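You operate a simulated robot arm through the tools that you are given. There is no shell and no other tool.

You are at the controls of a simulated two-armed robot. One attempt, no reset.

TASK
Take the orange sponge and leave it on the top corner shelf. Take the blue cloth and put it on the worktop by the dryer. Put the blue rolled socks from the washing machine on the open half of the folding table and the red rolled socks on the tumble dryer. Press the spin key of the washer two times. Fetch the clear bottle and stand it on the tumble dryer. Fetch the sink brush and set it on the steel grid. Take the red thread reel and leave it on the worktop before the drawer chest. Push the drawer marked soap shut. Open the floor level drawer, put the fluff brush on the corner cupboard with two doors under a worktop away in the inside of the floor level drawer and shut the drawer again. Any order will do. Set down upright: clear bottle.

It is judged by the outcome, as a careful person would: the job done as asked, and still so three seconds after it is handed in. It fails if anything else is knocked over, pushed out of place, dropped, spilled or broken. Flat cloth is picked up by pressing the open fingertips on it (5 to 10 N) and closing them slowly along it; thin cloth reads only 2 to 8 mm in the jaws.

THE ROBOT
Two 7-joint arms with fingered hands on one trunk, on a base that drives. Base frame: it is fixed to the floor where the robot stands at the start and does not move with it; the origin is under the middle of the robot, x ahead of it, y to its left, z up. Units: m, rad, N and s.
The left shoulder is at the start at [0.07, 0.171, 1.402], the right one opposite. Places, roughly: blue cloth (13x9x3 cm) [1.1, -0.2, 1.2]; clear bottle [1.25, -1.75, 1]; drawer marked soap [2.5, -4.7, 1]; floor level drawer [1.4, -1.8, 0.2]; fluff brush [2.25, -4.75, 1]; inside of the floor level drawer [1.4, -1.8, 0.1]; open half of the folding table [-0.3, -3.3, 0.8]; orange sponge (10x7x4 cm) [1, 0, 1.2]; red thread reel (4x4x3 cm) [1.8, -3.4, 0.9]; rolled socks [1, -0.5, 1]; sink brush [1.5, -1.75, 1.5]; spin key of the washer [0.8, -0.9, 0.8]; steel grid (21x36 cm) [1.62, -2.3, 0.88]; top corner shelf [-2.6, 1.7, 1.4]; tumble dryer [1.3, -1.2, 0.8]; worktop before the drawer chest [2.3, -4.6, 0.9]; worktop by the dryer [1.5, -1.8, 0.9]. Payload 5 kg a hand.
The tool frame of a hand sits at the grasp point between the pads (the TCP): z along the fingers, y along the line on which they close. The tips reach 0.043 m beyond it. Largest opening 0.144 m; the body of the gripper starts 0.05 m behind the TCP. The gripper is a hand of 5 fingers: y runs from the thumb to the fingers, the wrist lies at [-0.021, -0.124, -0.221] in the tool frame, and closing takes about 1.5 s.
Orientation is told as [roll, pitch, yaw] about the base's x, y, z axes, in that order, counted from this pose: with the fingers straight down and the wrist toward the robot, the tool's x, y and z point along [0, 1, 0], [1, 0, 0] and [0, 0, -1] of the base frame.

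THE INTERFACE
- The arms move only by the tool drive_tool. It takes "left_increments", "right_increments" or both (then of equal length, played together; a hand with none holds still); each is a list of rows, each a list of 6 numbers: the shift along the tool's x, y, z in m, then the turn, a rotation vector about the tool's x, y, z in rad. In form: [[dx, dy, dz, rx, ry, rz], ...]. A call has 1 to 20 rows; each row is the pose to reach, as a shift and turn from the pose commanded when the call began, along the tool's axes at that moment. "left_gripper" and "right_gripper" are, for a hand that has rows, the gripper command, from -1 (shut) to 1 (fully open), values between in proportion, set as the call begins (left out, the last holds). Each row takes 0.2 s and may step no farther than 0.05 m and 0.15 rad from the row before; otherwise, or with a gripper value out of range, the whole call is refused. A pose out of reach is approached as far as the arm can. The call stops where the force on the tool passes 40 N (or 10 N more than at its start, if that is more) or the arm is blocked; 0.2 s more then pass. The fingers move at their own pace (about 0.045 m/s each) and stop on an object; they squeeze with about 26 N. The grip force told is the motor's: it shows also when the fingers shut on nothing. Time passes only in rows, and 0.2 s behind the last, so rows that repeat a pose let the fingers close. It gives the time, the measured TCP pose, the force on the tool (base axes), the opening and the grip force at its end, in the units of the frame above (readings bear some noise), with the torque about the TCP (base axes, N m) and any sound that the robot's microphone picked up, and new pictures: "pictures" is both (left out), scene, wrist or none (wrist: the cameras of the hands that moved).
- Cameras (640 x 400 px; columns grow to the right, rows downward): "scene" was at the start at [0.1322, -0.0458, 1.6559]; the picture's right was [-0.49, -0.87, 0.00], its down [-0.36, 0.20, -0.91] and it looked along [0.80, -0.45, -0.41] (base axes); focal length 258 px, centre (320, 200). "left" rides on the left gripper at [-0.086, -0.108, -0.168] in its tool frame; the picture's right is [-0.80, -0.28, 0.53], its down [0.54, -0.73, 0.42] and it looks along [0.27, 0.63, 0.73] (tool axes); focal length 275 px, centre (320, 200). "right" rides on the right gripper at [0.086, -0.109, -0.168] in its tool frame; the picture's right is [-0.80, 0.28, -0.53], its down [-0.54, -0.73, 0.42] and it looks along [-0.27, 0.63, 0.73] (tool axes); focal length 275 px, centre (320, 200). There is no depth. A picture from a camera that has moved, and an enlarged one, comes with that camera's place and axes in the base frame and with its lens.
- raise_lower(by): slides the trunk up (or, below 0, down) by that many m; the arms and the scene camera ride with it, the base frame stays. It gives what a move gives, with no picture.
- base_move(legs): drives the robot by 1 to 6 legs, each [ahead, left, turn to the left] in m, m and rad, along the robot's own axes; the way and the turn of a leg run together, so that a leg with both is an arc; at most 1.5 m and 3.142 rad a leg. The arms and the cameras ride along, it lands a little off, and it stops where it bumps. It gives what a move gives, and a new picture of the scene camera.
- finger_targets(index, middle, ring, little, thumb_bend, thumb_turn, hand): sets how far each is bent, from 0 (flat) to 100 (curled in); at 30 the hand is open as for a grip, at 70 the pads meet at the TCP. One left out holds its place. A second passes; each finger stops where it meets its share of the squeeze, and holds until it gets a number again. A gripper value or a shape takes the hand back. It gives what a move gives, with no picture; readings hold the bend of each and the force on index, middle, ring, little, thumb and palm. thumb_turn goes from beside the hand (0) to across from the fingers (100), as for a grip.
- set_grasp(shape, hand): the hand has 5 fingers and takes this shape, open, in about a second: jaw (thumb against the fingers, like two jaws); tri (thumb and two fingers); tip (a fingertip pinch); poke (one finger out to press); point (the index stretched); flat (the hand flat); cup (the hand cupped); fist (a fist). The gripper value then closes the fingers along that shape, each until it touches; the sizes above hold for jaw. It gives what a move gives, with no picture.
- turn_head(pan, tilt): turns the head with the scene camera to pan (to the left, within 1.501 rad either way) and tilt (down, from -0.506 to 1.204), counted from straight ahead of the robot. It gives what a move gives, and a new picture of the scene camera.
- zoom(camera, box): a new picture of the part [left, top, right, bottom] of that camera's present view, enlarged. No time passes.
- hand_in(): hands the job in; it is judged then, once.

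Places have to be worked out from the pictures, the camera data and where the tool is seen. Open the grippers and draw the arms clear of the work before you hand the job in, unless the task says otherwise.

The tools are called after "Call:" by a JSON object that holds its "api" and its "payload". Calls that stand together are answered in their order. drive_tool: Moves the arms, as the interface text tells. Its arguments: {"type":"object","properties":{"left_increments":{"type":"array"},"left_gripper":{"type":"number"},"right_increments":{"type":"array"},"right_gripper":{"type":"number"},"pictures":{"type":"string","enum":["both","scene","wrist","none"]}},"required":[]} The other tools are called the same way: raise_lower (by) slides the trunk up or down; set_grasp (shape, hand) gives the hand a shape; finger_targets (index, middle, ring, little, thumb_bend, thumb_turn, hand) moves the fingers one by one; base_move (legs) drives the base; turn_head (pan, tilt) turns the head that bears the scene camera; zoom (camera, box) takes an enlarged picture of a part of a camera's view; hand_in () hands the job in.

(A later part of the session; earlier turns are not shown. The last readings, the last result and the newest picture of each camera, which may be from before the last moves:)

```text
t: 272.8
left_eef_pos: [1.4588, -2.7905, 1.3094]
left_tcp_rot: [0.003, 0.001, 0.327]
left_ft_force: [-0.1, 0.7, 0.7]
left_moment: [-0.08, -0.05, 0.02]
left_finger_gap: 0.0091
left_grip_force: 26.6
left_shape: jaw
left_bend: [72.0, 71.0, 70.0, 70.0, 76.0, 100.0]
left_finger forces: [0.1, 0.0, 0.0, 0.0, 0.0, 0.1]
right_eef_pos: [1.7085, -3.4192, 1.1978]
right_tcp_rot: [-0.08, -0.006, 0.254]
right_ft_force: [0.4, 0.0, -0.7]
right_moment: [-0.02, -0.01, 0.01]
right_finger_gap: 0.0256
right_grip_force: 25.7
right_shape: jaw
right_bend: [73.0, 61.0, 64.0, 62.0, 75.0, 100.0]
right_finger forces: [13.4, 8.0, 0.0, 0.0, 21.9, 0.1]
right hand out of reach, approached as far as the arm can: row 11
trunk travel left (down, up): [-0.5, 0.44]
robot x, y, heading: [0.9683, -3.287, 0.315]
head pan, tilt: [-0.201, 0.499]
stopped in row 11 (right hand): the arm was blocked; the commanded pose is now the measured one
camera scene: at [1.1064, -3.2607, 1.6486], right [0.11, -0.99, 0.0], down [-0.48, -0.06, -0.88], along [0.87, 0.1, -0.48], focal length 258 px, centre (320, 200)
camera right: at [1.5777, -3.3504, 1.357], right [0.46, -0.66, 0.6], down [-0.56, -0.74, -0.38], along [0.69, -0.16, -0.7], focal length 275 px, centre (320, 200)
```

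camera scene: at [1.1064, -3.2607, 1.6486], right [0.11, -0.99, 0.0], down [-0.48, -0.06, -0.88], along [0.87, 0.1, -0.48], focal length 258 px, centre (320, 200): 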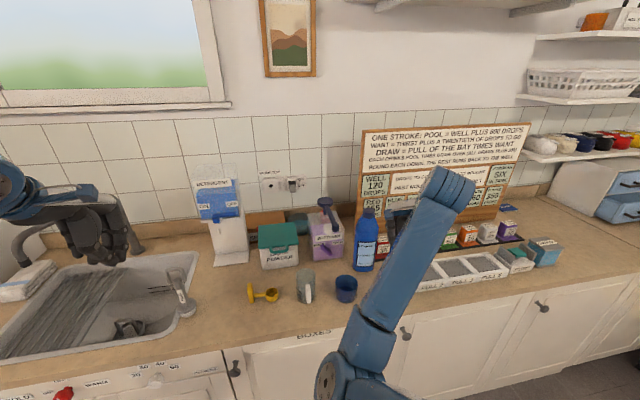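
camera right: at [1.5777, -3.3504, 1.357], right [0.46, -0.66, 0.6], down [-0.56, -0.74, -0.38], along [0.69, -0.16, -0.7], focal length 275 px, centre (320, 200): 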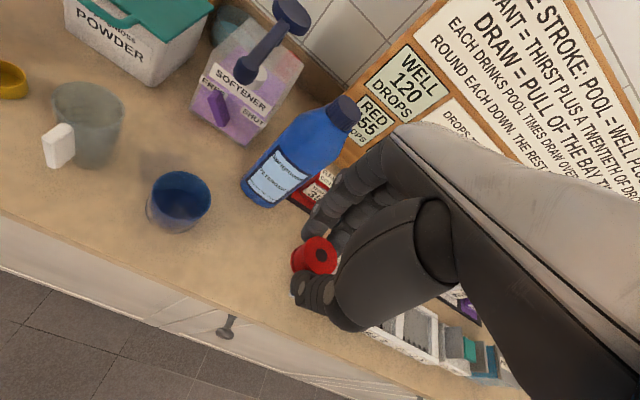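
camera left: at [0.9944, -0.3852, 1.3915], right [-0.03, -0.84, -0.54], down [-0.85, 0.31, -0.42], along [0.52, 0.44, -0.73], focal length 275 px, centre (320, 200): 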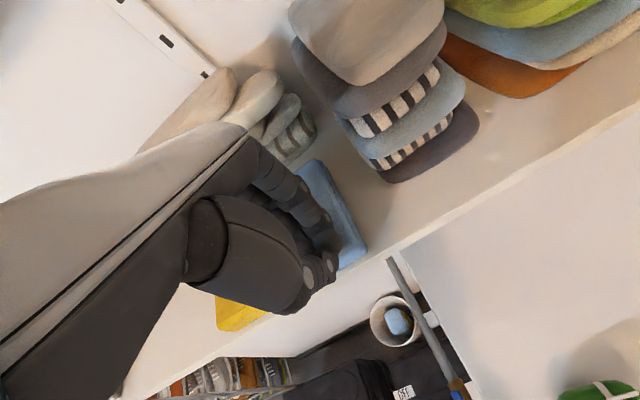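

Reel held; the right elbow tucked in again. I back away from the worktop, move right toward the drawer chest, and there reset the elbow.

Call:
{"api": "base_move", "payload": {"legs": [[-0.4, 0, 0], [0, -1.25, 0]]}}

Call:
{"api": "drive_tool", "payload": {"right_increments": [[-0.03, 0.01, 0, 0, 0.02, 0], [-0.06, 0.02, 0, -0.08, 0.05, 0], [-0.1, 0.03, 0, -0.16, 0.08, 0], [-0.14, 0.04, 0, -0.24, 0.08, 0], [-0.18, 0.04, 0, -0.32, 0.08, 0], [-0.22, 0.04, 0, -0.4, 0.08, 0], [-0.25, 0.04, 0, -0.5, 0.08, 0], [-0.27, 0.04, 0, -0.6, 0.08, 0]], "pictures": "scene"}}

```text
t: 281.2
left_eef_pos: [1.4836, -4.1188, 1.3074]
left_tcp_rot: [0.003, 0.0, 0.315]
left_ft_force: [-0.1, 1.0, 0.6]
left_moment: [-0.01, 0.01, 0.01]
left_finger_gap: 0.009
left_grip_force: 26.0
left_shape: jaw
left_bend: [72.0, 71.0, 70.0, 70.0, 76.0, 100.0]
left_finger forces: [0.0, 0.0, 0.1, 0.0, 0.0, 0.0]
right_eef_pos: [1.7272, -4.7493, 1.1963]
right_tcp_rot: [-0.077, -0.006, 0.245]
right_ft_force: [-1.2, 0.4, -0.8]
right_moment: [-0.01, 0.02, 0.0]
right_finger_gap: 0.0258
right_grip_force: 25.9
right_shape: jaw
right_bend: [73.0, 61.0, 64.0, 62.0, 75.0, 100.0]
right_finger forces: [13.4, 7.9, 0.0, 0.0, 21.8, 0.0]
trunk travel left (down, up): [-0.5, 0.44]
robot x, y, heading: [0.9867, -4.6125, 0.309]
head pan, tilt: [-0.201, 0.499]
camera scene: at [1.1265, -4.586, 1.6485], right [0.11, -0.99, 0.0], down [-0.48, -0.05, -0.88], along [0.87, 0.09, -0.48], focal length 258 px, centre (320, 200)
```

scene: 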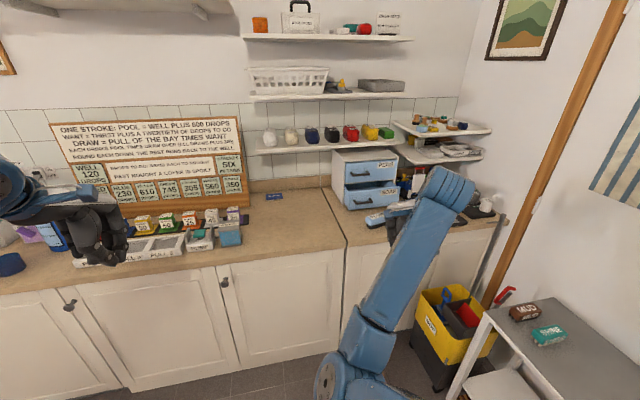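

```text
t: 283.0
left_eef_pos: [1.485, -4.1193, 1.31]
left_tcp_rot: [0.005, 0.0, 0.318]
left_ft_force: [-1.1, -0.6, 1.3]
left_moment: [0.05, -0.02, -0.01]
left_finger_gap: 0.0094
left_grip_force: 26.0
left_shape: jaw
left_bend: [72.0, 71.0, 70.0, 70.0, 76.0, 100.0]
left_finger forces: [0.0, 0.0, 0.0, 0.1, 0.0, 0.0]
right_eef_pos: [1.8303, -5.0031, 1.2185]
right_tcp_rot: [-0.003, -0.606, 0.273]
right_ft_force: [0.2, 0.6, 0.0]
right_moment: [0.0, -0.02, -0.01]
right_finger_gap: 0.0257
right_grip_force: 25.9
right_shape: jaw
right_bend: [73.0, 61.0, 64.0, 62.0, 75.0, 100.0]
right_finger forces: [13.5, 8.1, 0.1, 0.0, 21.8, 0.0]
trunk travel left (down, up): [-0.5, 0.44]
robot x, y, heading: [0.9882, -4.614, 0.31]
head pan, tilt: [-0.201, 0.499]
camera scene: at [1.1261, -4.5876, 1.6487], right [0.11, -0.99, 0.0], down [-0.48, -0.05, -0.88], along [0.87, 0.09, -0.48], focal length 258 px, centre (320, 200)
```

scene: 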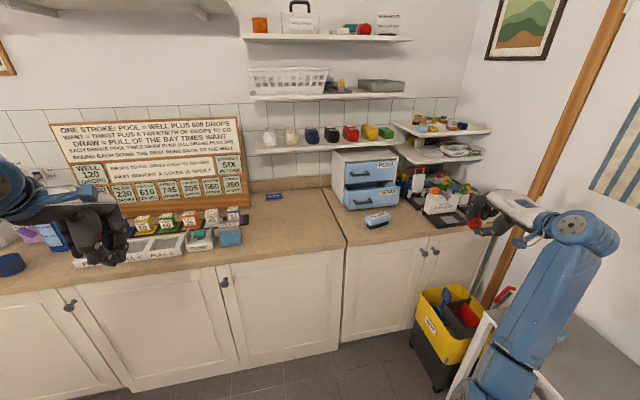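

The hand is extended to the right. I cycle the tilt here to bring the elbow outside, then return.

Call:
{"api": "drive_tool", "payload": {"right_increments": [[-0.02, 0, 0, 0.1, 0, 0], [-0.03, 0, 0, 0.2, 0, 0], [-0.03, 0, 0, 0.3, 0, 0], [-0.03, 0, 0, 0.4, 0, 0], [-0.03, 0, 0, 0.5, 0, 0], [-0.03, 0, 0, 0.6, 0, 0], [-0.02, 0, 0, 0.5, 0, 0], [-0.01, 0, 0, 0.4, 0, 0], [0.0, 0, 0, 0.3, 0, 0], [0.01, 0, 0, 0.2, 0, 0], [0.03, 0, 0, 0.1, 0, 0], [0.05, 0, 0, 0.0, 0, 0], [0.08, 0, 0, 0.1, 0, 0], [0.11, 0, 0, 0.2, 0, 0], [0.14, 0, 0, 0.3, 0, 0], [0.17, 0, 0, 0.4, 0, 0], [0.2, 0, 0, 0.5, 0, 0], [0.22, 0, 0, 0.6, 0, 0]], "pictures": "scene"}}

```text
t: 286.8
left_eef_pos: [1.4855, -4.1193, 1.3086]
left_tcp_rot: [0.003, 0.001, 0.316]
left_ft_force: [0.9, 0.7, -0.7]
left_moment: [-0.02, 0.01, 0.0]
left_finger_gap: 0.009
left_grip_force: 26.1
left_shape: jaw
left_bend: [72.0, 71.0, 70.0, 70.0, 76.0, 100.0]
left_finger forces: [0.0, 0.0, 0.0, 0.0, 0.1, 0.0]
right_eef_pos: [1.7724, -4.7891, 1.217]
right_tcp_rot: [-0.005, -0.001, 0.268]
right_ft_force: [0.1, 1.2, -0.1]
right_moment: [-0.03, 0.02, 0.0]
right_finger_gap: 0.0255
right_grip_force: 26.5
right_shape: jaw
right_bend: [73.0, 61.0, 64.0, 62.0, 75.0, 100.0]
right_finger forces: [13.7, 8.2, 0.1, 0.1, 21.4, 0.0]
trunk travel left (down, up): [-0.5, 0.44]
robot x, y, heading: [0.9824, -4.6087, 0.311]
head pan, tilt: [-0.201, 0.499]
camera scene: at [1.1272, -4.5853, 1.6484], right [0.11, -0.99, 0.0], down [-0.48, -0.05, -0.88], along [0.87, 0.09, -0.48], focal length 258 px, centre (320, 200)
```

scene: 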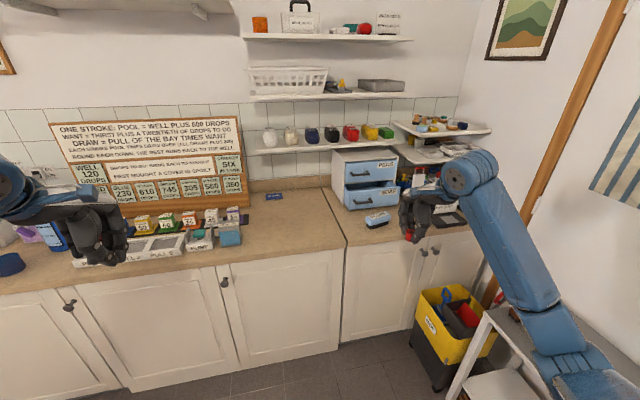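

Elbow is outside again. I zoom on the chest, the open SOAP drawer and the fluff brush.

Call:
{"api": "zoom", "payload": {"camera": "scene", "box": [300, 130, 500, 260]}}

Call:
{"api": "zoom", "payload": {"camera": "right", "box": [0, 0, 640, 400]}}

```text
3.08 times, centred on (400, 195) of scene
camera zoom: at [1.1272, -4.5853, 1.6484], right [0.11, -0.99, 0.0], down [-0.48, -0.05, -0.88], along [0.87, 0.09, -0.48], focal length 795 px, centre (74, 215)
```

zoom: 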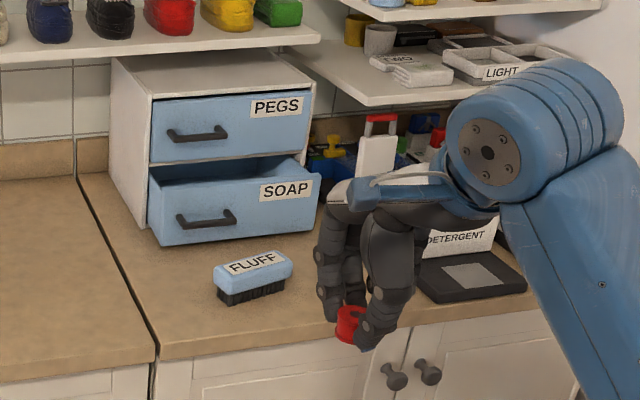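

```text
1.00 times, centred on (320, 200) of right (not enlarged: the box is as wide or as high as the picture)
camera zoom: at [1.6449, -4.7337, 1.3843], right [0.48, -0.69, 0.54], down [-0.55, -0.72, -0.42], along [0.68, -0.09, -0.73], focal length 275 px, centre (320, 200)
```

zoom: 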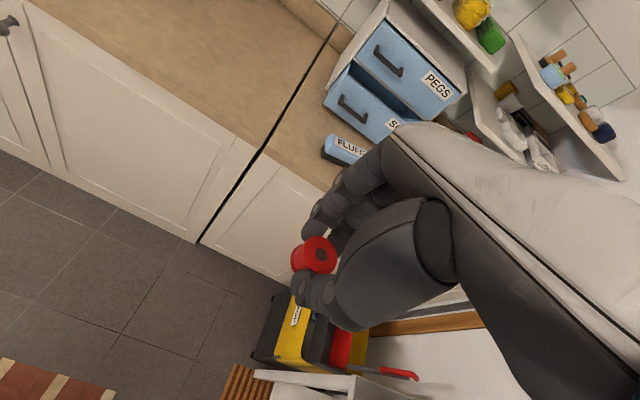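

The fluff brush lies at about v=0.767, w=5.217; SOAP drawer front at v≈0.93. I'll set the reel in front of the chest near v=0.80, w=5.075. I drive 0.42 m ahead.

Call:
{"api": "base_move", "payload": {"legs": [[0.42, 0, -0.01]]}}

Call:
{"api": "turn_head", "payload": {"pan": -0.35, "tilt": 0.65}}

Call:
{"api": "zoom", "payload": {"camera": "right", "box": [0, 0, 640, 400]}}

```text
t: 289.4
left_eef_pos: [1.8932, -3.9921, 1.3097]
left_tcp_rot: [0.003, 0.001, 0.313]
left_ft_force: [0.4, 0.6, 0.5]
left_moment: [-0.02, -0.02, -0.01]
left_finger_gap: 0.0092
left_grip_force: 25.7
left_shape: jaw
left_bend: [72.0, 71.0, 70.0, 70.0, 76.0, 100.0]
left_finger forces: [0.0, 0.0, 0.0, 0.0, 0.0, 0.0]
right_eef_pos: [2.1782, -4.6646, 1.2178]
right_tcp_rot: [-0.002, -0.005, 0.267]
right_ft_force: [0.7, -0.1, 0.4]
right_moment: [-0.01, -0.01, 0.0]
right_finger_gap: 0.0257
right_grip_force: 26.0
right_shape: jaw
right_bend: [73.0, 61.0, 64.0, 62.0, 75.0, 100.0]
right_finger forces: [13.6, 8.1, 0.1, 0.1, 21.5, 0.0]
trunk travel left (down, up): [-0.5, 0.44]
robot x, y, heading: [1.3942, -4.4847, 0.302]
head pan, tilt: [-0.201, 0.499]
camera scene: at [1.5329, -4.4592, 1.6487], right [0.1, -0.99, 0.0], down [-0.48, -0.05, -0.88], along [0.87, 0.09, -0.48], focal length 258 px, centre (320, 200)
```

scene: 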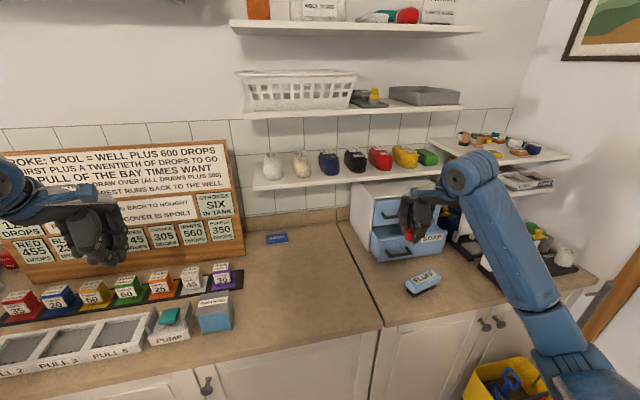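

```text
t: 290.1
left_eef_pos: [1.8937, -3.9926, 1.3079]
left_tcp_rot: [0.005, 0.0, 0.311]
left_ft_force: [0.6, 0.1, 0.4]
left_moment: [-0.03, 0.01, -0.01]
left_finger_gap: 0.0093
left_grip_force: 26.1
left_shape: jaw
left_bend: [72.0, 71.0, 70.0, 70.0, 76.0, 100.0]
left_finger forces: [0.0, 0.1, 0.1, 0.0, 0.1, 0.0]
right_eef_pos: [2.1798, -4.6643, 1.2168]
right_tcp_rot: [-0.003, -0.004, 0.265]
right_ft_force: [0.5, 0.0, -0.8]
right_moment: [-0.01, 0.01, -0.02]
right_finger_gap: 0.0257
right_grip_force: 25.9
right_shape: jaw
right_bend: [73.0, 61.0, 64.0, 62.0, 75.0, 100.0]
right_finger forces: [13.6, 8.1, 0.1, 0.0, 21.6, 0.0]
trunk travel left (down, up): [-0.5, 0.44]
robot x, y, heading: [1.3897, -4.4856, 0.302]
head pan, tilt: [-0.351, 0.649]
camera scene: at [1.5309, -4.472, 1.6352], right [-0.05, -1.0, 0.0], down [-0.6, 0.03, -0.8], along [0.8, -0.04, -0.6], focal length 258 px, centre (320, 200)
```

scene: 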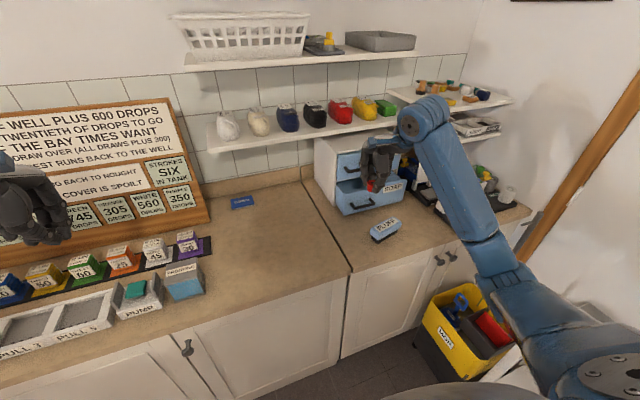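

```text
1.00 times, centred on (320, 200) of right (not enlarged: the box is as wide or as high as the picture)
camera zoom: at [2.0517, -4.609, 1.3843], right [0.48, -0.69, 0.54], down [-0.56, -0.72, -0.42], along [0.68, -0.1, -0.73], focal length 275 px, centre (320, 200)
```

zoom: 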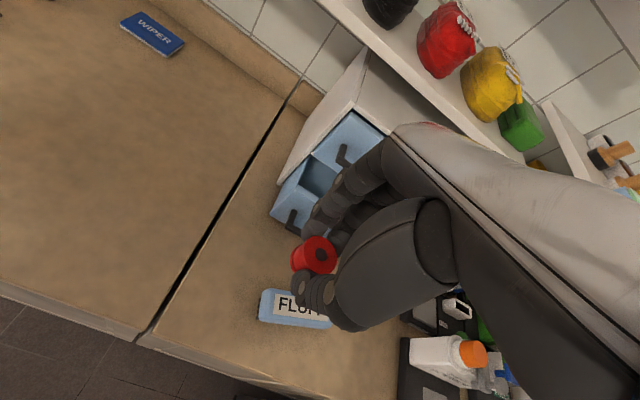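

I move the hand to v≈0.77, w≈5.065 and lower the reel toward the worktop.

Call:
{"api": "drive_tool", "payload": {"right_increments": [[0.0186, 0.031, 0, 0, 0, 0], [0.0372, 0.0618, 0.01, 0, 0, 0], [0.0372, 0.0618, 0.055, 0, 0, 0], [0.0372, 0.0618, 0.1, 0, 0, 0], [0.0372, 0.0618, 0.145, 0, 0, 0], [0.0372, 0.0618, 0.19, 0, 0, 0], [0.0372, 0.0618, 0.235, 0, 0, 0], [0.0372, 0.0618, 0.255, 0, 0, 0]], "pictures": "both"}}

```text
t: 291.9
left_eef_pos: [1.8943, -3.9922, 1.3092]
left_tcp_rot: [0.004, 0.0, 0.313]
left_ft_force: [0.1, 0.6, -0.8]
left_moment: [0.05, -0.04, 0.01]
left_finger_gap: 0.0091
left_grip_force: 26.1
left_shape: jaw
left_bend: [72.0, 71.0, 70.0, 70.0, 76.0, 100.0]
left_finger forces: [0.0, 0.0, 0.0, 0.1, 0.1, 0.0]
right_eef_pos: [2.231, -4.6113, 0.9616]
right_tcp_rot: [-0.004, -0.005, 0.266]
right_ft_force: [0.0, 0.8, -0.2]
right_moment: [-0.02, 0.03, 0.0]
right_finger_gap: 0.0261
right_grip_force: 25.8
right_shape: jaw
right_bend: [73.0, 61.0, 64.0, 62.0, 75.0, 100.0]
right_finger forces: [13.8, 8.2, 0.0, 0.0, 21.4, 0.0]
trunk travel left (down, up): [-0.5, 0.44]
robot x, y, heading: [1.3928, -4.4855, 0.302]
head pan, tilt: [-0.351, 0.649]
camera scene: at [1.5305, -4.4719, 1.6352], right [-0.05, -1.0, 0.0], down [-0.6, 0.03, -0.8], along [0.8, -0.04, -0.6], focal length 258 px, centre (320, 200)
camera right: at [2.1028, -4.5567, 1.128], right [0.48, -0.69, 0.54], down [-0.56, -0.72, -0.42], along [0.68, -0.09, -0.73], focal length 275 px, centre (320, 200)
```

scene: 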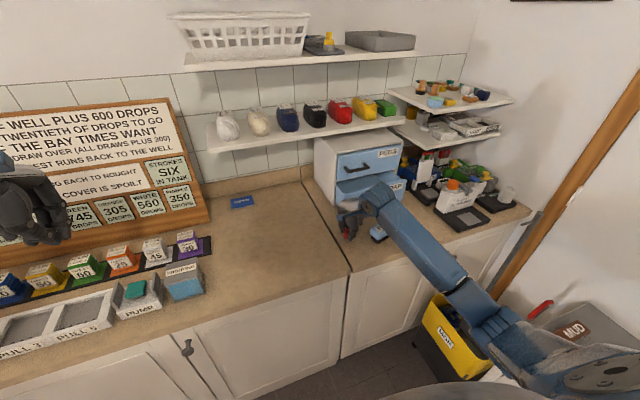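
right: 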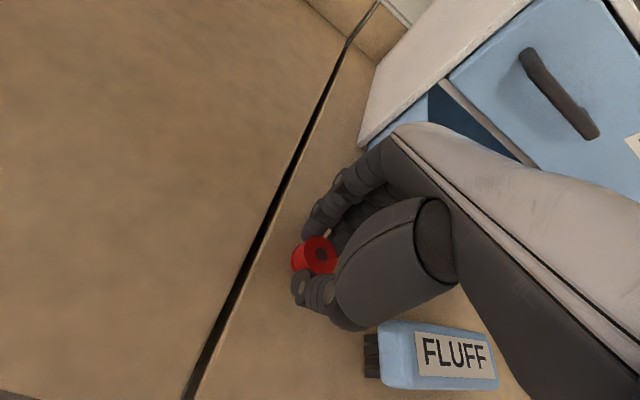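

The reel is over the spot just right of the seam. I lower the last centimetre and a half carefully.

Call:
{"api": "drive_tool", "payload": {"right_increments": [[0, 0, 0.007, 0, 0, 0], [0, 0, 0.013, 0, 0, 0], [0, 0, 0.018, 0, 0, 0]], "pictures": "none"}}

```text
t: 292.7
left_eef_pos: [1.8929, -3.9925, 1.3109]
left_tcp_rot: [0.003, 0.002, 0.313]
left_ft_force: [-0.4, -0.2, 0.0]
left_moment: [-0.01, 0.01, 0.01]
left_finger_gap: 0.0092
left_grip_force: 25.9
left_shape: jaw
left_bend: [72.0, 71.0, 70.0, 70.0, 76.0, 100.0]
left_finger forces: [0.0, 0.0, 0.0, 0.1, 0.0, 0.1]
right_eef_pos: [2.2311, -4.613, 0.9449]
right_tcp_rot: [-0.004, -0.004, 0.265]
right_ft_force: [0.3, -0.9, 2.6]
right_moment: [0.04, -0.09, 0.0]
right_finger_gap: 0.0256
right_grip_force: 26.5
right_shape: jaw
right_bend: [73.0, 61.0, 64.0, 62.0, 75.0, 100.0]
right_finger forces: [14.0, 8.4, 0.1, 0.0, 21.5, 0.0]
trunk travel left (down, up): [-0.5, 0.44]
robot x, y, heading: [1.3939, -4.4842, 0.305]
head pan, tilt: [-0.351, 0.649]
```

Light contact (2.6 N) — the reel stands on the worktop. I open slowly and rise.

Call:
{"api": "drive_tool", "payload": {"right_increments": [[0, 0, 0, 0, 0, 0], [0, 0, 0, 0, 0, 0], [0, 0, 0, 0, 0, 0], [0, 0, 0, 0, 0, 0], [0, 0, 0, 0, 0, 0], [0, 0, -0.03, 0, 0, 0], [0, 0, -0.07, 0, 0, 0], [0, 0, -0.11, 0, 0, 0], [0, 0, -0.155, 0, 0, 0], [0, 0, -0.2, 0, 0, 0], [0, -0.02, -0.24, 0, 0, 0]], "right_gripper": 0.1, "pictures": "both"}}

```text
t: 295.1
left_eef_pos: [1.8921, -3.993, 1.3103]
left_tcp_rot: [0.004, -0.002, 0.312]
left_ft_force: [-0.3, -0.3, -1.5]
left_moment: [0.03, -0.05, 0.03]
left_finger_gap: 0.0092
left_grip_force: 25.8
left_shape: jaw
left_bend: [72.0, 71.0, 70.0, 70.0, 76.0, 100.0]
left_finger forces: [0.0, 0.0, 0.0, 0.0, 0.1, 0.1]
right_eef_pos: [2.2082, -4.6185, 1.1876]
right_tcp_rot: [-0.003, -0.006, 0.265]
right_ft_force: [-1.4, 0.5, 0.4]
right_moment: [-0.03, -0.03, -0.02]
right_finger_gap: 0.0787
right_grip_force: 0.1
right_shape: jaw
right_bend: [74.0, 43.0, 40.0, 40.0, 68.0, 100.0]
right_finger forces: [0.1, 0.1, 0.0, 0.1, 0.0, 0.0]
trunk travel left (down, up): [-0.5, 0.44]
robot x, y, heading: [1.3946, -4.4828, 0.305]
head pan, tilt: [-0.351, 0.649]
camera scene: at [1.5286, -4.4726, 1.6353], right [-0.05, -1.0, 0.0], down [-0.6, 0.03, -0.8], along [0.8, -0.04, -0.6], focal length 258 px, centre (320, 200)
camera right: at [2.0796, -4.564, 1.3551], right [0.48, -0.69, 0.54], down [-0.56, -0.72, -0.42], along [0.68, -0.1, -0.73], focal length 275 px, centre (320, 200)
```

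scene: 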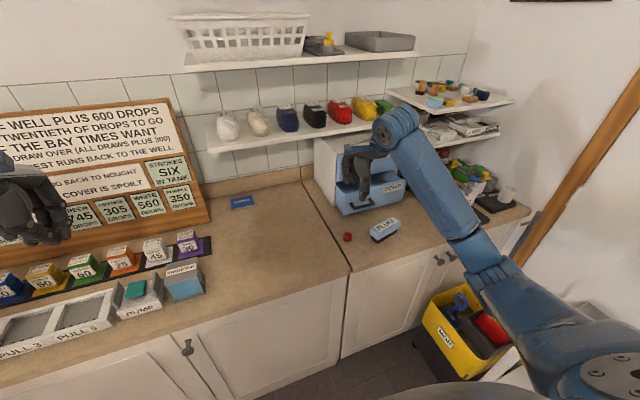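
right: 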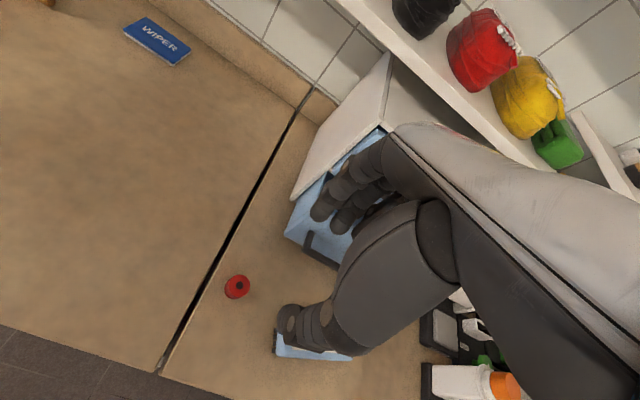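

The reel stands in front of the chest. Now I close the right hand, tilt it forward and bring the knuckled fingertips in front of the SOAP drawer, above the brush.

Call:
{"api": "drive_tool", "payload": {"right_increments": [[-0.04, 0, 0, -0.1, 0, 0], [-0.08, 0, 0, -0.22, 0, 0], [-0.12, 0, 0, -0.34, 0, 0], [-0.16, 0, 0, -0.46, 0, 0], [-0.183, 0.02, 0.03, -0.58, 0, 0], [-0.182, 0.05, 0.065, -0.7, 0, 0], [-0.181, 0.075, 0.105, -0.82, 0, 0], [-0.181, 0.095, 0.145, -0.9, 0, 0], [-0.181, 0.105, 0.175, -0.9, 0, 0]], "right_gripper": -1, "pictures": "both"}}

```text
t: 297.1
left_eef_pos: [1.8939, -3.9934, 1.3093]
left_tcp_rot: [0.003, 0.001, 0.311]
left_ft_force: [-0.2, 0.6, -0.8]
left_moment: [-0.01, 0.02, 0.0]
left_finger_gap: 0.0091
left_grip_force: 25.8
left_shape: jaw
left_bend: [72.0, 71.0, 70.0, 70.0, 76.0, 100.0]
left_finger forces: [0.1, 0.1, 0.0, 0.0, 0.0, 0.0]
right_eef_pos: [2.3589, -4.7652, 1.0101]
right_tcp_rot: [-0.006, -0.906, 0.27]
right_ft_force: [0.5, -0.1, -0.9]
right_moment: [-0.01, 0.04, 0.01]
right_finger_gap: 0.0
right_grip_force: 26.0
right_shape: jaw
right_bend: [70.0, 70.0, 70.0, 70.0, 59.0, 100.0]
right_finger forces: [0.1, 0.0, 0.0, 0.1, 0.0, 0.1]
trunk travel left (down, up): [-0.5, 0.44]
robot x, y, heading: [1.3934, -4.4814, 0.304]
head pan, tilt: [-0.351, 0.649]
camera scene: at [1.5312, -4.472, 1.6351], right [-0.05, -1.0, 0.0], down [-0.6, 0.03, -0.8], along [0.8, -0.04, -0.61], focal length 258 px, centre (320, 200)
camera right: at [2.1461, -4.7341, 1.0298], right [-0.03, -0.83, 0.56], down [0.03, -0.56, -0.83], along [1.0, -0.01, 0.04], focal length 275 px, centre (320, 200)
```

scene: 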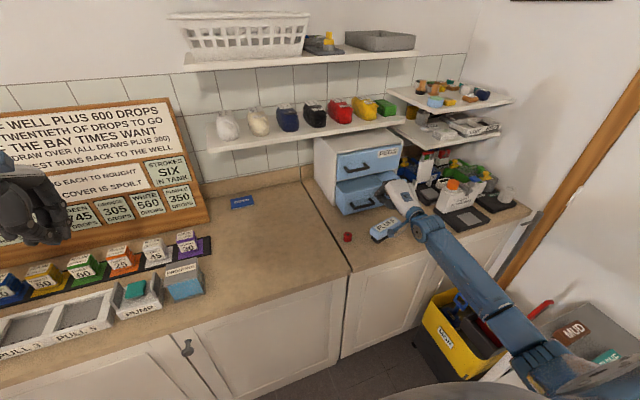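
right: 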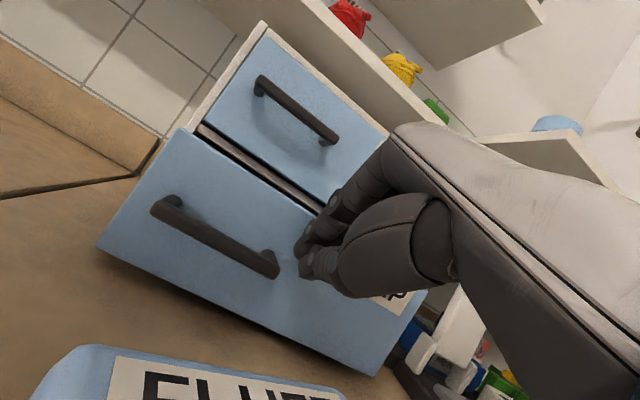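

The fingertips are just right of the drawer's handle. I push straight in, in small steps.

Call:
{"api": "drive_tool", "payload": {"right_increments": [[-0.008, 0.0123, 0.0157, 0, 0, 0], [-0.01, 0.0247, 0.0315, 0, 0, 0], [-0.01, 0.037, 0.0472, 0, 0, 0], [-0.01, 0.0493, 0.0629, 0, 0, 0], [-0.01, 0.0617, 0.0787, 0, 0, 0], [-0.01, 0.074, 0.0944, 0, 0, 0]], "pictures": "both"}}

```text
t: 298.3
left_eef_pos: [1.8925, -3.9947, 1.3108]
left_tcp_rot: [0.003, -0.002, 0.312]
left_ft_force: [-0.3, 0.1, -0.3]
left_moment: [0.0, 0.02, -0.03]
left_finger_gap: 0.0088
left_grip_force: 26.5
left_shape: jaw
left_bend: [72.0, 71.0, 70.0, 70.0, 76.0, 100.0]
left_finger forces: [0.0, 0.0, 0.0, 0.1, 0.0, 0.0]
right_eef_pos: [2.4453, -4.7544, 1.0135]
right_tcp_rot: [-0.005, -0.905, 0.269]
right_ft_force: [-28.3, -2.7, 3.1]
right_moment: [0.03, 0.36, 0.25]
right_finger_gap: 0.0002
right_grip_force: 25.9
right_shape: jaw
right_bend: [70.0, 70.0, 70.0, 70.0, 58.0, 100.0]
right_finger forces: [0.0, 4.6, 0.1, 0.1, 0.1, 0.0]
trunk travel left (down, up): [-0.5, 0.44]
robot x, y, heading: [1.3899, -4.4821, 0.3]
head pan, tilt: [-0.351, 0.649]
stopped in row 5 (right hand): the force on the tool passed its limit at 55 N (the readings are from after the stop); the commanded pose is now the measured one
camera scene: at [1.526, -4.4735, 1.6355], right [-0.05, -1.0, 0.0], down [-0.6, 0.03, -0.8], along [0.8, -0.04, -0.6], focal length 258 px, centre (320, 200)
camera right: at [2.2306, -4.7228, 1.0304], right [-0.03, -0.83, 0.56], down [0.03, -0.56, -0.83], along [1.0, -0.01, 0.04], focal length 275 px, centre (320, 200)
```

scene: 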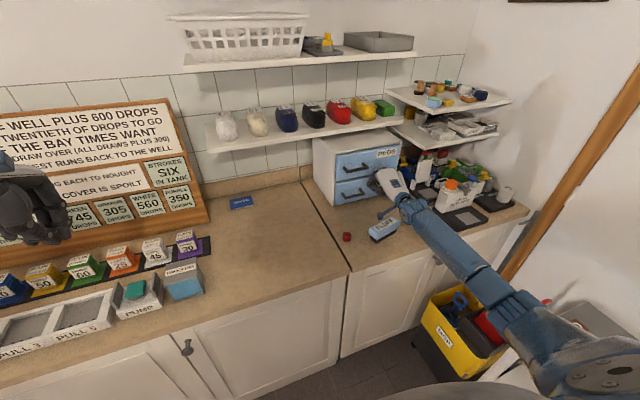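
right: 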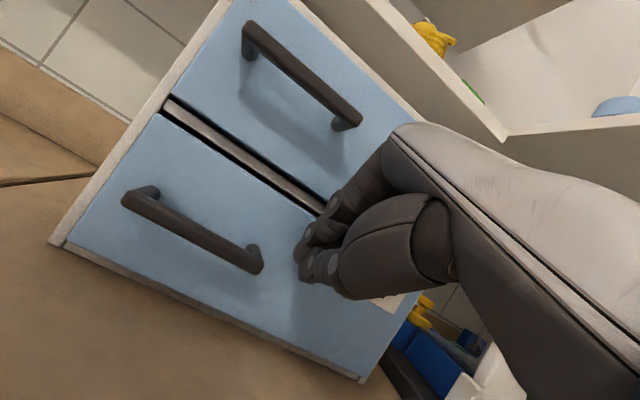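

The push ended at a hard stop: the SOAP front looks flush. I draw back, rise and check.

Call:
{"api": "drive_tool", "payload": {"right_increments": [[0, -0.0123, -0.0157, 0, 0, 0], [0, -0.037, -0.0472, 0, 0, 0], [0, -0.055, -0.07, 0, 0, 0], [0, -0.0195, -0.098, 0.08, 0, 0], [0, 0.0159, -0.126, 0.2, 0, 0], [0, 0.0513, -0.154, 0.32, 0, 0], [0, 0.0867, -0.182, 0.44, 0, 0], [0, 0.11, -0.2, 0.56, 0, 0]], "pictures": "none"}}

Call:
{"api": "zoom", "payload": {"camera": "scene", "box": [290, 120, 450, 260]}}

Call:
{"api": "zoom", "payload": {"camera": "right", "box": [0, 0, 640, 400]}}

```text
t: 300.1
left_eef_pos: [1.8948, -3.9927, 1.3081]
left_tcp_rot: [0.005, 0.001, 0.308]
left_ft_force: [0.7, 0.3, 0.2]
left_moment: [-0.01, 0.04, -0.04]
left_finger_gap: 0.0091
left_grip_force: 25.9
left_shape: jaw
left_bend: [72.0, 71.0, 70.0, 70.0, 76.0, 100.0]
left_finger forces: [0.0, 0.0, 0.0, 0.0, 0.0, 0.0]
right_eef_pos: [2.3605, -4.773, 1.223]
right_tcp_rot: [-0.005, -0.343, 0.266]
right_ft_force: [-1.0, 0.3, -1.1]
right_moment: [-0.03, -0.02, 0.01]
right_finger_gap: 0.0
right_grip_force: 26.5
right_shape: jaw
right_bend: [70.0, 70.0, 70.0, 70.0, 58.0, 100.0]
right_finger forces: [0.0, 0.0, 0.0, 0.0, 0.0, 0.0]
trunk travel left (down, up): [-0.5, 0.44]
robot x, y, heading: [1.3967, -4.4835, 0.301]
head pan, tilt: [-0.351, 0.649]
```

```text
2.86 times, centred on (370, 190) of scene
camera zoom: at [1.5301, -4.4715, 1.6351], right [-0.05, -1.0, 0.0], down [-0.6, 0.03, -0.8], along [0.8, -0.04, -0.6], focal length 738 px, centre (177, 229)
```

zoom: 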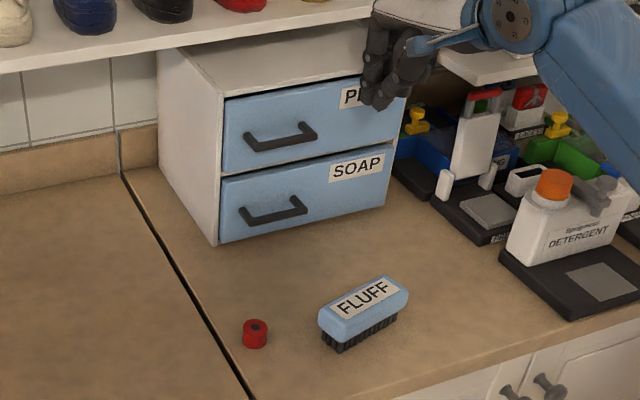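

```text
1.00 times, centred on (320, 200) of right (not enlarged: the box is as wide or as high as the picture)
camera zoom: at [2.1847, -4.7319, 1.3433], right [0.29, -0.74, 0.6], down [-0.38, -0.67, -0.64], along [0.88, -0.04, -0.48], focal length 275 px, centre (320, 200)
```

zoom: 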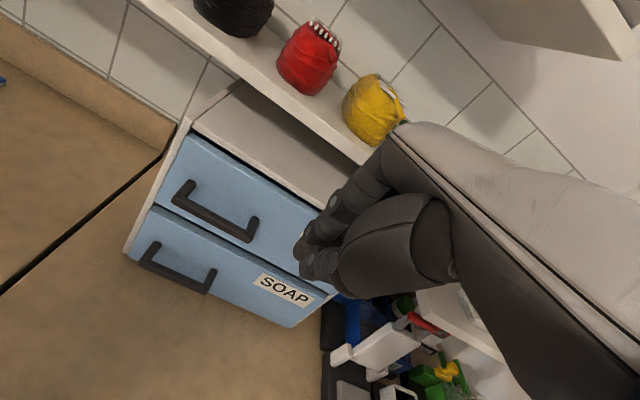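

The SOAP drawer is shut. Now the fluff brush: its centre is near [2.254, -4.762], long axis along the wall. I bring the right hand over it, upright and half open.

Call:
{"api": "drive_tool", "payload": {"right_increments": [[0.008, -0.03, 0.015, 0.07, 0, -0.013], [0.016, -0.06, 0.035, 0.14, 0, -0.026], [0.024, -0.09, 0.06, 0.21, 0, -0.039], [0.032, -0.12, 0.09, 0.28, 0, -0.052], [0.0384, -0.149, 0.1199, 0.343, 0, -0.065]], "right_gripper": 0.3, "pictures": "wrist"}}

```text
t: 301.3
left_eef_pos: [1.8943, -3.9944, 1.3099]
left_tcp_rot: [0.002, 0.0, 0.31]
left_ft_force: [-0.6, 0.1, 0.5]
left_moment: [0.02, 0.02, 0.03]
left_finger_gap: 0.0091
left_grip_force: 26.2
left_shape: jaw
left_bend: [72.0, 71.0, 70.0, 70.0, 76.0, 100.0]
left_finger forces: [0.0, 0.1, 0.0, 0.0, 0.0, 0.0]
right_eef_pos: [2.2565, -4.7622, 1.0578]
right_tcp_rot: [-0.014, -0.001, 0.329]
right_ft_force: [0.3, -1.2, 0.9]
right_moment: [0.01, 0.01, 0.0]
right_finger_gap: 0.0935
right_grip_force: 0.1
right_shape: jaw
right_bend: [28.0, 39.0, 36.0, 36.0, 63.0, 100.0]
right_finger forces: [0.0, 0.0, 0.0, 0.0, 0.0, 0.0]
trunk travel left (down, up): [-0.5, 0.44]
robot x, y, heading: [1.3947, -4.4823, 0.298]
head pan, tilt: [-0.351, 0.649]
camera right: at [2.1246, -4.7145, 1.2253], right [0.52, -0.65, 0.55], down [-0.51, -0.75, -0.42], along [0.68, -0.06, -0.73], focal length 275 px, centre (320, 200)
```

right: 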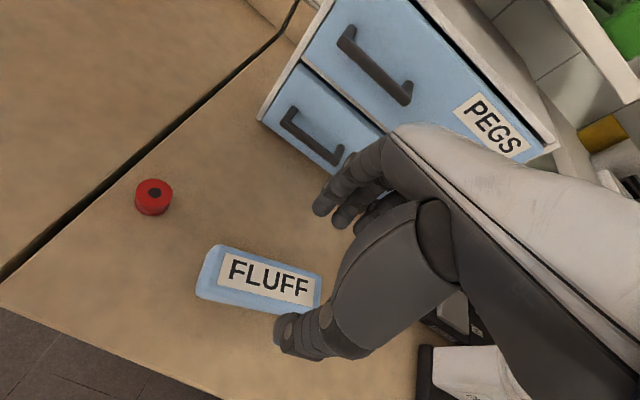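

The brush's long axis is turned ~0.32 rad from the wall line, so I yaw the hand to match, then lower.

Call:
{"api": "drive_tool", "payload": {"right_increments": [[0, 0, 0, 0, 0, -0.14], [0.002, 0, 0, 0, 0, -0.28], [0.002, 0, 0.03, 0, 0, -0.29], [0.002, 0, 0.06, 0, 0, -0.29]], "pictures": "wrist"}}

```text
t: 302.3
left_eef_pos: [1.895, -3.9937, 1.3087]
left_tcp_rot: [0.004, 0.0, 0.311]
left_ft_force: [-0.6, -0.1, -0.3]
left_moment: [0.04, 0.0, 0.04]
left_finger_gap: 0.0091
left_grip_force: 25.9
left_shape: jaw
left_bend: [72.0, 71.0, 70.0, 70.0, 76.0, 100.0]
left_finger forces: [0.1, 0.0, 0.0, 0.0, 0.0, 0.0]
right_eef_pos: [2.258, -4.7646, 0.9984]
right_tcp_rot: [-0.014, 0.001, 0.621]
right_ft_force: [1.1, -0.7, 0.4]
right_moment: [0.03, 0.04, 0.02]
right_finger_gap: 0.0936
right_grip_force: 0.1
right_shape: jaw
right_bend: [28.0, 39.0, 36.0, 36.0, 63.0, 100.0]
right_finger forces: [0.0, 0.0, 0.0, 0.0, 0.0, 0.0]
trunk travel left (down, up): [-0.5, 0.44]
robot x, y, heading: [1.3919, -4.4801, 0.3]
head pan, tilt: [-0.351, 0.649]
camera right: at [2.1182, -4.7542, 1.1651], right [0.69, -0.48, 0.54], down [-0.27, -0.87, -0.41], along [0.67, 0.14, -0.73], focal length 275 px, centre (320, 200)
```

right: 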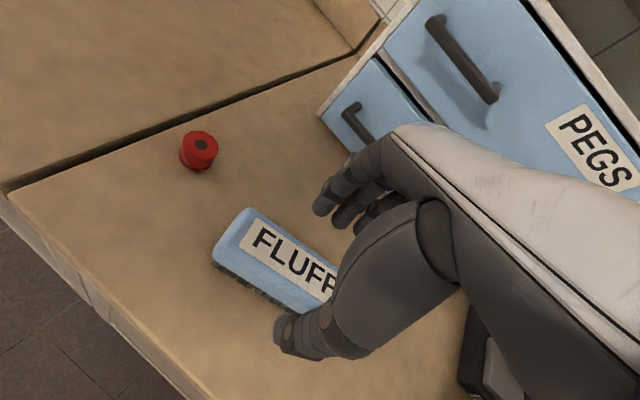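

Aligned with the brush and centred on its label. I lower to z≈0.946 and close.

Call:
{"api": "drive_tool", "payload": {"right_increments": [[0, 0, 0.025, 0, 0, 0], [0, 0, 0.045, 0, 0, 0], [0, 0, 0.052, 0, 0, 0]], "pictures": "none"}}

Call:
{"api": "drive_tool", "payload": {"right_increments": [[0, 0, 0, 0, 0, 0], [0, 0, 0, 0, 0, 0], [0, 0, 0, 0, 0, 0], [0, 0, 0, 0, 0, 0], [0, 0, 0, 0, 0, 0], [0, 0, 0, 0, 0, 0], [0, 0, 0, 0, 0, 0]], "right_gripper": -1, "pictures": "wrist"}}

```text
t: 303.1
left_eef_pos: [1.8949, -3.9931, 1.309]
left_tcp_rot: [0.002, 0.001, 0.311]
left_ft_force: [0.3, -0.3, 0.5]
left_moment: [-0.01, 0.01, -0.02]
left_finger_gap: 0.0091
left_grip_force: 25.2
left_shape: jaw
left_bend: [72.0, 71.0, 70.0, 70.0, 76.0, 100.0]
left_finger forces: [0.0, 0.1, 0.0, 0.0, 0.0, 0.1]
right_eef_pos: [2.2574, -4.7656, 0.9465]
right_tcp_rot: [-0.015, 0.002, 0.621]
right_ft_force: [0.1, 0.1, 0.4]
right_moment: [-0.04, 0.01, -0.03]
right_finger_gap: 0.0935
right_grip_force: 0.2
right_shape: jaw
right_bend: [28.0, 39.0, 36.0, 36.0, 63.0, 100.0]
right_finger forces: [0.1, 0.0, 0.0, 0.0, 0.1, 0.0]
trunk travel left (down, up): [-0.5, 0.44]
robot x, y, heading: [1.3922, -4.4838, 0.302]
head pan, tilt: [-0.351, 0.649]
```

```text
t: 304.7
left_eef_pos: [1.895, -3.9941, 1.3088]
left_tcp_rot: [0.003, -0.001, 0.311]
left_ft_force: [0.8, 0.3, -0.4]
left_moment: [0.0, 0.02, 0.02]
left_finger_gap: 0.0093
left_grip_force: 26.4
left_shape: jaw
left_bend: [72.0, 71.0, 70.0, 70.0, 76.0, 100.0]
left_finger forces: [0.0, 0.1, 0.0, 0.0, 0.0, 0.1]
right_eef_pos: [2.2558, -4.7657, 0.9462]
right_tcp_rot: [-0.013, 0.006, 0.619]
right_ft_force: [0.4, 0.4, 0.0]
right_moment: [-0.01, -0.02, 0.03]
right_finger_gap: 0.04
right_grip_force: 26.0
right_shape: jaw
right_bend: [74.0, 57.0, 55.0, 54.0, 76.0, 100.0]
right_finger forces: [13.4, 5.2, 2.7, 1.5, 20.8, 0.0]
trunk travel left (down, up): [-0.5, 0.44]
robot x, y, heading: [1.392, -4.4806, 0.302]
head pan, tilt: [-0.351, 0.649]
camera right: at [2.1173, -4.7556, 1.1129], right [0.69, -0.48, 0.54], down [-0.27, -0.87, -0.41], along [0.67, 0.14, -0.73], focal length 275 px, centre (320, 200)
```

right: 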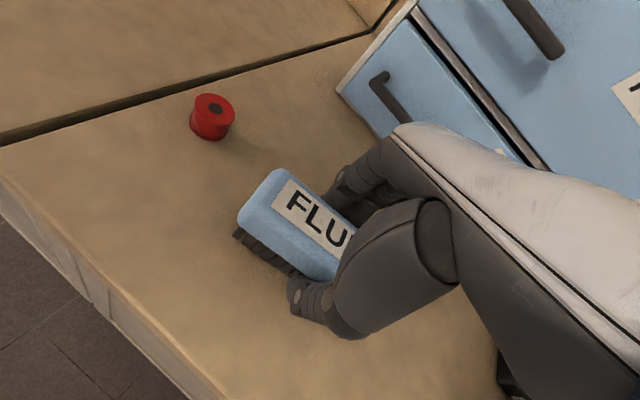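

The brush is gripped (40 mm). I lift it straight up and bring it back to a carry pose on my right.

Call:
{"api": "drive_tool", "payload": {"right_increments": [[0, 0, -0.03, 0, 0, 0], [0, 0, -0.075, 0, 0, 0], [0, 0, -0.12, 0, 0, 0], [0, 0, -0.165, 0, 0, 0], [0, 0, -0.21, 0, 0, 0.02], [0, -0.02, -0.25, 0, 0, 0.08], [0, -0.05, -0.25, 0, 0, 0.16], [0, -0.08, -0.25, 0, 0, 0.24], [0, -0.1, -0.25, 0, 0, 0.32]], "pictures": "scene"}}

```text
t: 306.7
left_eef_pos: [1.893, -3.994, 1.3091]
left_tcp_rot: [0.005, 0.001, 0.31]
left_ft_force: [0.2, 0.2, -0.5]
left_moment: [-0.02, -0.05, -0.03]
left_finger_gap: 0.0092
left_grip_force: 26.1
left_shape: jaw
left_bend: [72.0, 71.0, 70.0, 70.0, 76.0, 100.0]
left_finger forces: [0.0, 0.0, 0.0, 0.0, 0.0, 0.1]
right_eef_pos: [2.1725, -4.8207, 1.1974]
right_tcp_rot: [-0.014, -0.004, 0.3]
right_ft_force: [-1.1, 0.3, -1.5]
right_moment: [-0.02, 0.0, -0.01]
right_finger_gap: 0.04
right_grip_force: 26.1
right_shape: jaw
right_bend: [74.0, 57.0, 55.0, 54.0, 76.0, 100.0]
right_finger forces: [13.5, 5.2, 2.8, 1.5, 20.7, 0.0]
trunk travel left (down, up): [-0.5, 0.44]
robot x, y, heading: [1.3938, -4.4831, 0.304]
head pan, tilt: [-0.351, 0.649]
camera scene: at [1.5286, -4.4725, 1.6353], right [-0.05, -1.0, 0.0], down [-0.6, 0.03, -0.8], along [0.8, -0.04, -0.6], focal length 258 px, centre (320, 200)
```

scene: 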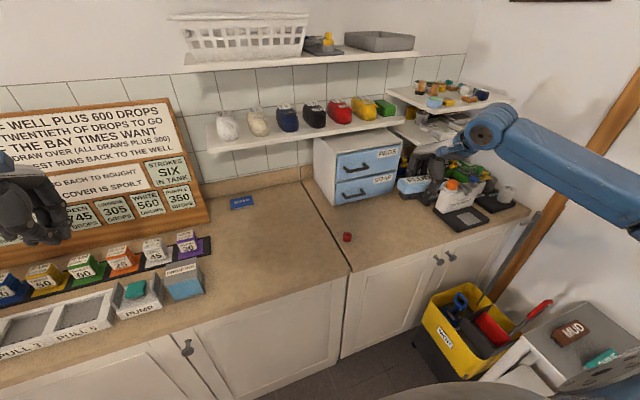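

Brush lifted; the reel is undisturbed. I back off and travel left along the worktop toward the floor-level drawer beside the dryer.

Call:
{"api": "base_move", "payload": {"legs": [[-0.32, 0, 0], [0, 1.3, 0], [0, 1.07, 0]]}}

Call:
{"api": "turn_head", "payload": {"pan": 0.15, "tilt": 0.8}}

```text
t: 320.0
left_eef_pos: [0.9407, -1.8291, 1.3091]
left_tcp_rot: [0.005, 0.001, 0.287]
left_ft_force: [-0.8, -0.1, 0.1]
left_moment: [0.03, 0.02, -0.01]
left_finger_gap: 0.0092
left_grip_force: 26.3
left_shape: jaw
left_bend: [72.0, 71.0, 70.0, 70.0, 76.0, 100.0]
left_finger forces: [0.0, 0.0, 0.0, 0.0, 0.0, 0.0]
right_eef_pos: [1.1996, -2.6625, 1.1953]
right_tcp_rot: [-0.015, -0.002, 0.276]
right_ft_force: [-0.6, 0.3, -0.8]
right_moment: [-0.03, 0.0, 0.0]
right_finger_gap: 0.04
right_grip_force: 26.1
right_shape: jaw
right_bend: [74.0, 57.0, 55.0, 54.0, 76.0, 100.0]
right_finger forces: [13.5, 5.3, 2.7, 1.4, 20.6, 0.1]
trunk travel left (down, up): [-0.5, 0.44]
robot x, y, heading: [0.428, -2.307, 0.276]
head pan, tilt: [-0.351, 0.649]
camera scene: at [0.5647, -2.2994, 1.6352], right [-0.07, -1.0, 0.0], down [-0.6, 0.05, -0.8], along [0.79, -0.06, -0.6], focal length 258 px, centre (320, 200)
```

scene: 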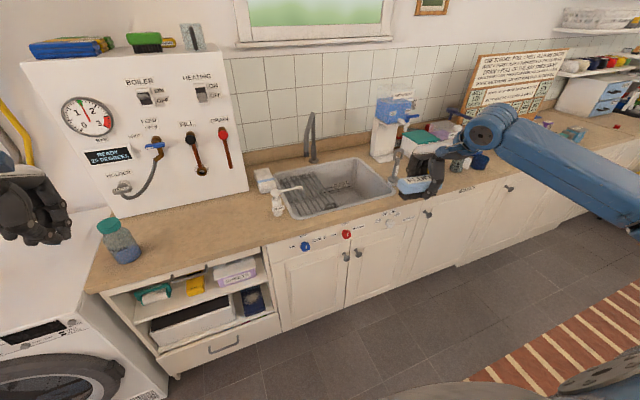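

```text
t: 320.9
left_eef_pos: [0.9403, -1.8288, 1.3097]
left_tcp_rot: [0.003, 0.0, 0.286]
left_ft_force: [-0.1, -0.5, 0.6]
left_moment: [-0.03, -0.01, 0.0]
left_finger_gap: 0.0092
left_grip_force: 26.0
left_shape: jaw
left_bend: [72.0, 71.0, 70.0, 70.0, 76.0, 100.0]
left_finger forces: [0.0, 0.0, 0.0, 0.0, 0.0, 0.0]
right_eef_pos: [1.1995, -2.6617, 1.1966]
right_tcp_rot: [-0.015, -0.002, 0.275]
right_ft_force: [-0.9, 0.7, -0.7]
right_moment: [-0.02, 0.01, -0.02]
right_finger_gap: 0.0401
right_grip_force: 25.7
right_shape: jaw
right_bend: [74.0, 57.0, 55.0, 54.0, 76.0, 100.0]
right_finger forces: [13.5, 5.2, 2.7, 1.5, 20.6, 0.1]
trunk travel left (down, up): [-0.5, 0.44]
robot x, y, heading: [0.428, -2.3069, 0.277]
head pan, tilt: [0.15, 0.799]
camera scene: at [0.5514, -2.2591, 1.6226], right [0.41, -0.91, 0.0], down [-0.65, -0.3, -0.7], along [0.63, 0.29, -0.72], focal length 258 px, centre (320, 200)
```

scene: 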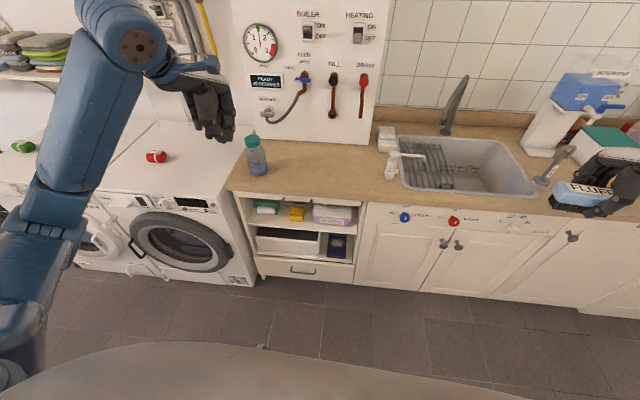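

Good view of the floor-level drawer with its bar handle (about v≈0.6, w≈2.11, z≈0.2). I lower the trunk fully so the left hand can work low, and look with the wrist camera.

Call:
{"api": "raise_lower", "payload": {"by": -0.48}}

Call:
{"api": "drive_tool", "payload": {"left_increments": [[0.0, 0, 0.04, -0.08, 0, 0], [0.0, 0, 0.085, -0.16, 0, 0], [0.0, 0, 0.13, -0.24, 0, 0], [0.0, 0, 0.175, -0.32, 0, 0], [0.0, 0, 0.22, -0.4, 0, 0], [0.0, 0, 0.265, -0.48, 0, 0], [0.0, -0.01, 0.31, -0.56, 0, 0], [0.0, -0.02, 0.35, -0.64, 0, 0], [0.0, -0.03, 0.39, -0.72, 0, 0], [0.0, -0.04, 0.43, -0.8, 0, 0]], "left_gripper": 0.2, "pictures": "both"}}

```text
refused: -0.48 is not a number from -0.4 to 0.4
```

```text
t: 323.1
left_eef_pos: [0.8997, -1.838, 0.8824]
left_tcp_rot: [0.008, -0.803, 0.281]
left_ft_force: [-0.2, 0.3, 0.8]
left_moment: [0.02, 0.08, 0.0]
left_finger_gap: 0.0861
left_grip_force: 0.0
left_shape: jaw
left_bend: [74.0, 41.0, 38.0, 43.0, 66.0, 100.0]
left_finger forces: [0.0, 0.0, 0.0, 0.0, 0.0, 0.0]
right_eef_pos: [1.1994, -2.6618, 1.1968]
right_tcp_rot: [-0.015, -0.003, 0.276]
right_ft_force: [-0.3, -0.8, -0.9]
right_moment: [0.0, 0.0, -0.01]
right_finger_gap: 0.0399
right_grip_force: 26.3
right_shape: jaw
right_bend: [74.0, 57.0, 55.0, 54.0, 76.0, 100.0]
right_finger forces: [13.4, 5.2, 2.6, 1.5, 20.6, 0.0]
trunk travel left (down, up): [-0.5, 0.44]
robot x, y, heading: [0.425, -2.3048, 0.276]
head pan, tilt: [0.15, 0.799]
camera scene: at [0.5511, -2.2599, 1.6228], right [0.41, -0.91, 0.0], down [-0.65, -0.3, -0.7], along [0.63, 0.29, -0.72], focal length 258 px, centre (320, 200)
camera left: at [0.7366, -1.9753, 0.922], right [0.4, -0.71, -0.58], down [-0.35, 0.47, -0.81], along [0.85, 0.53, -0.06], focal length 275 px, centre (320, 200)
```

scene: 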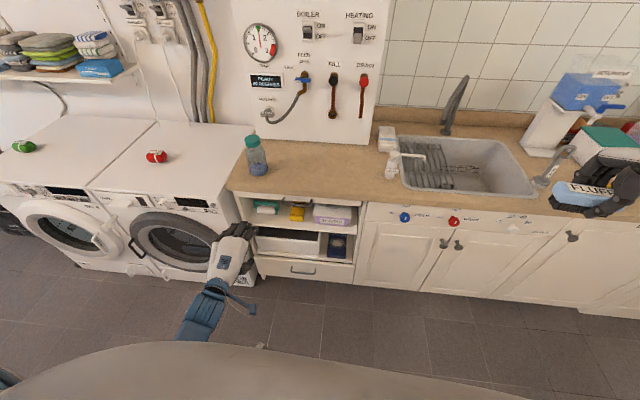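
left: 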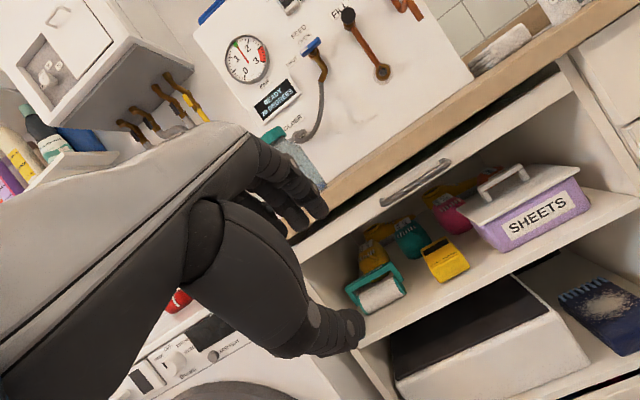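

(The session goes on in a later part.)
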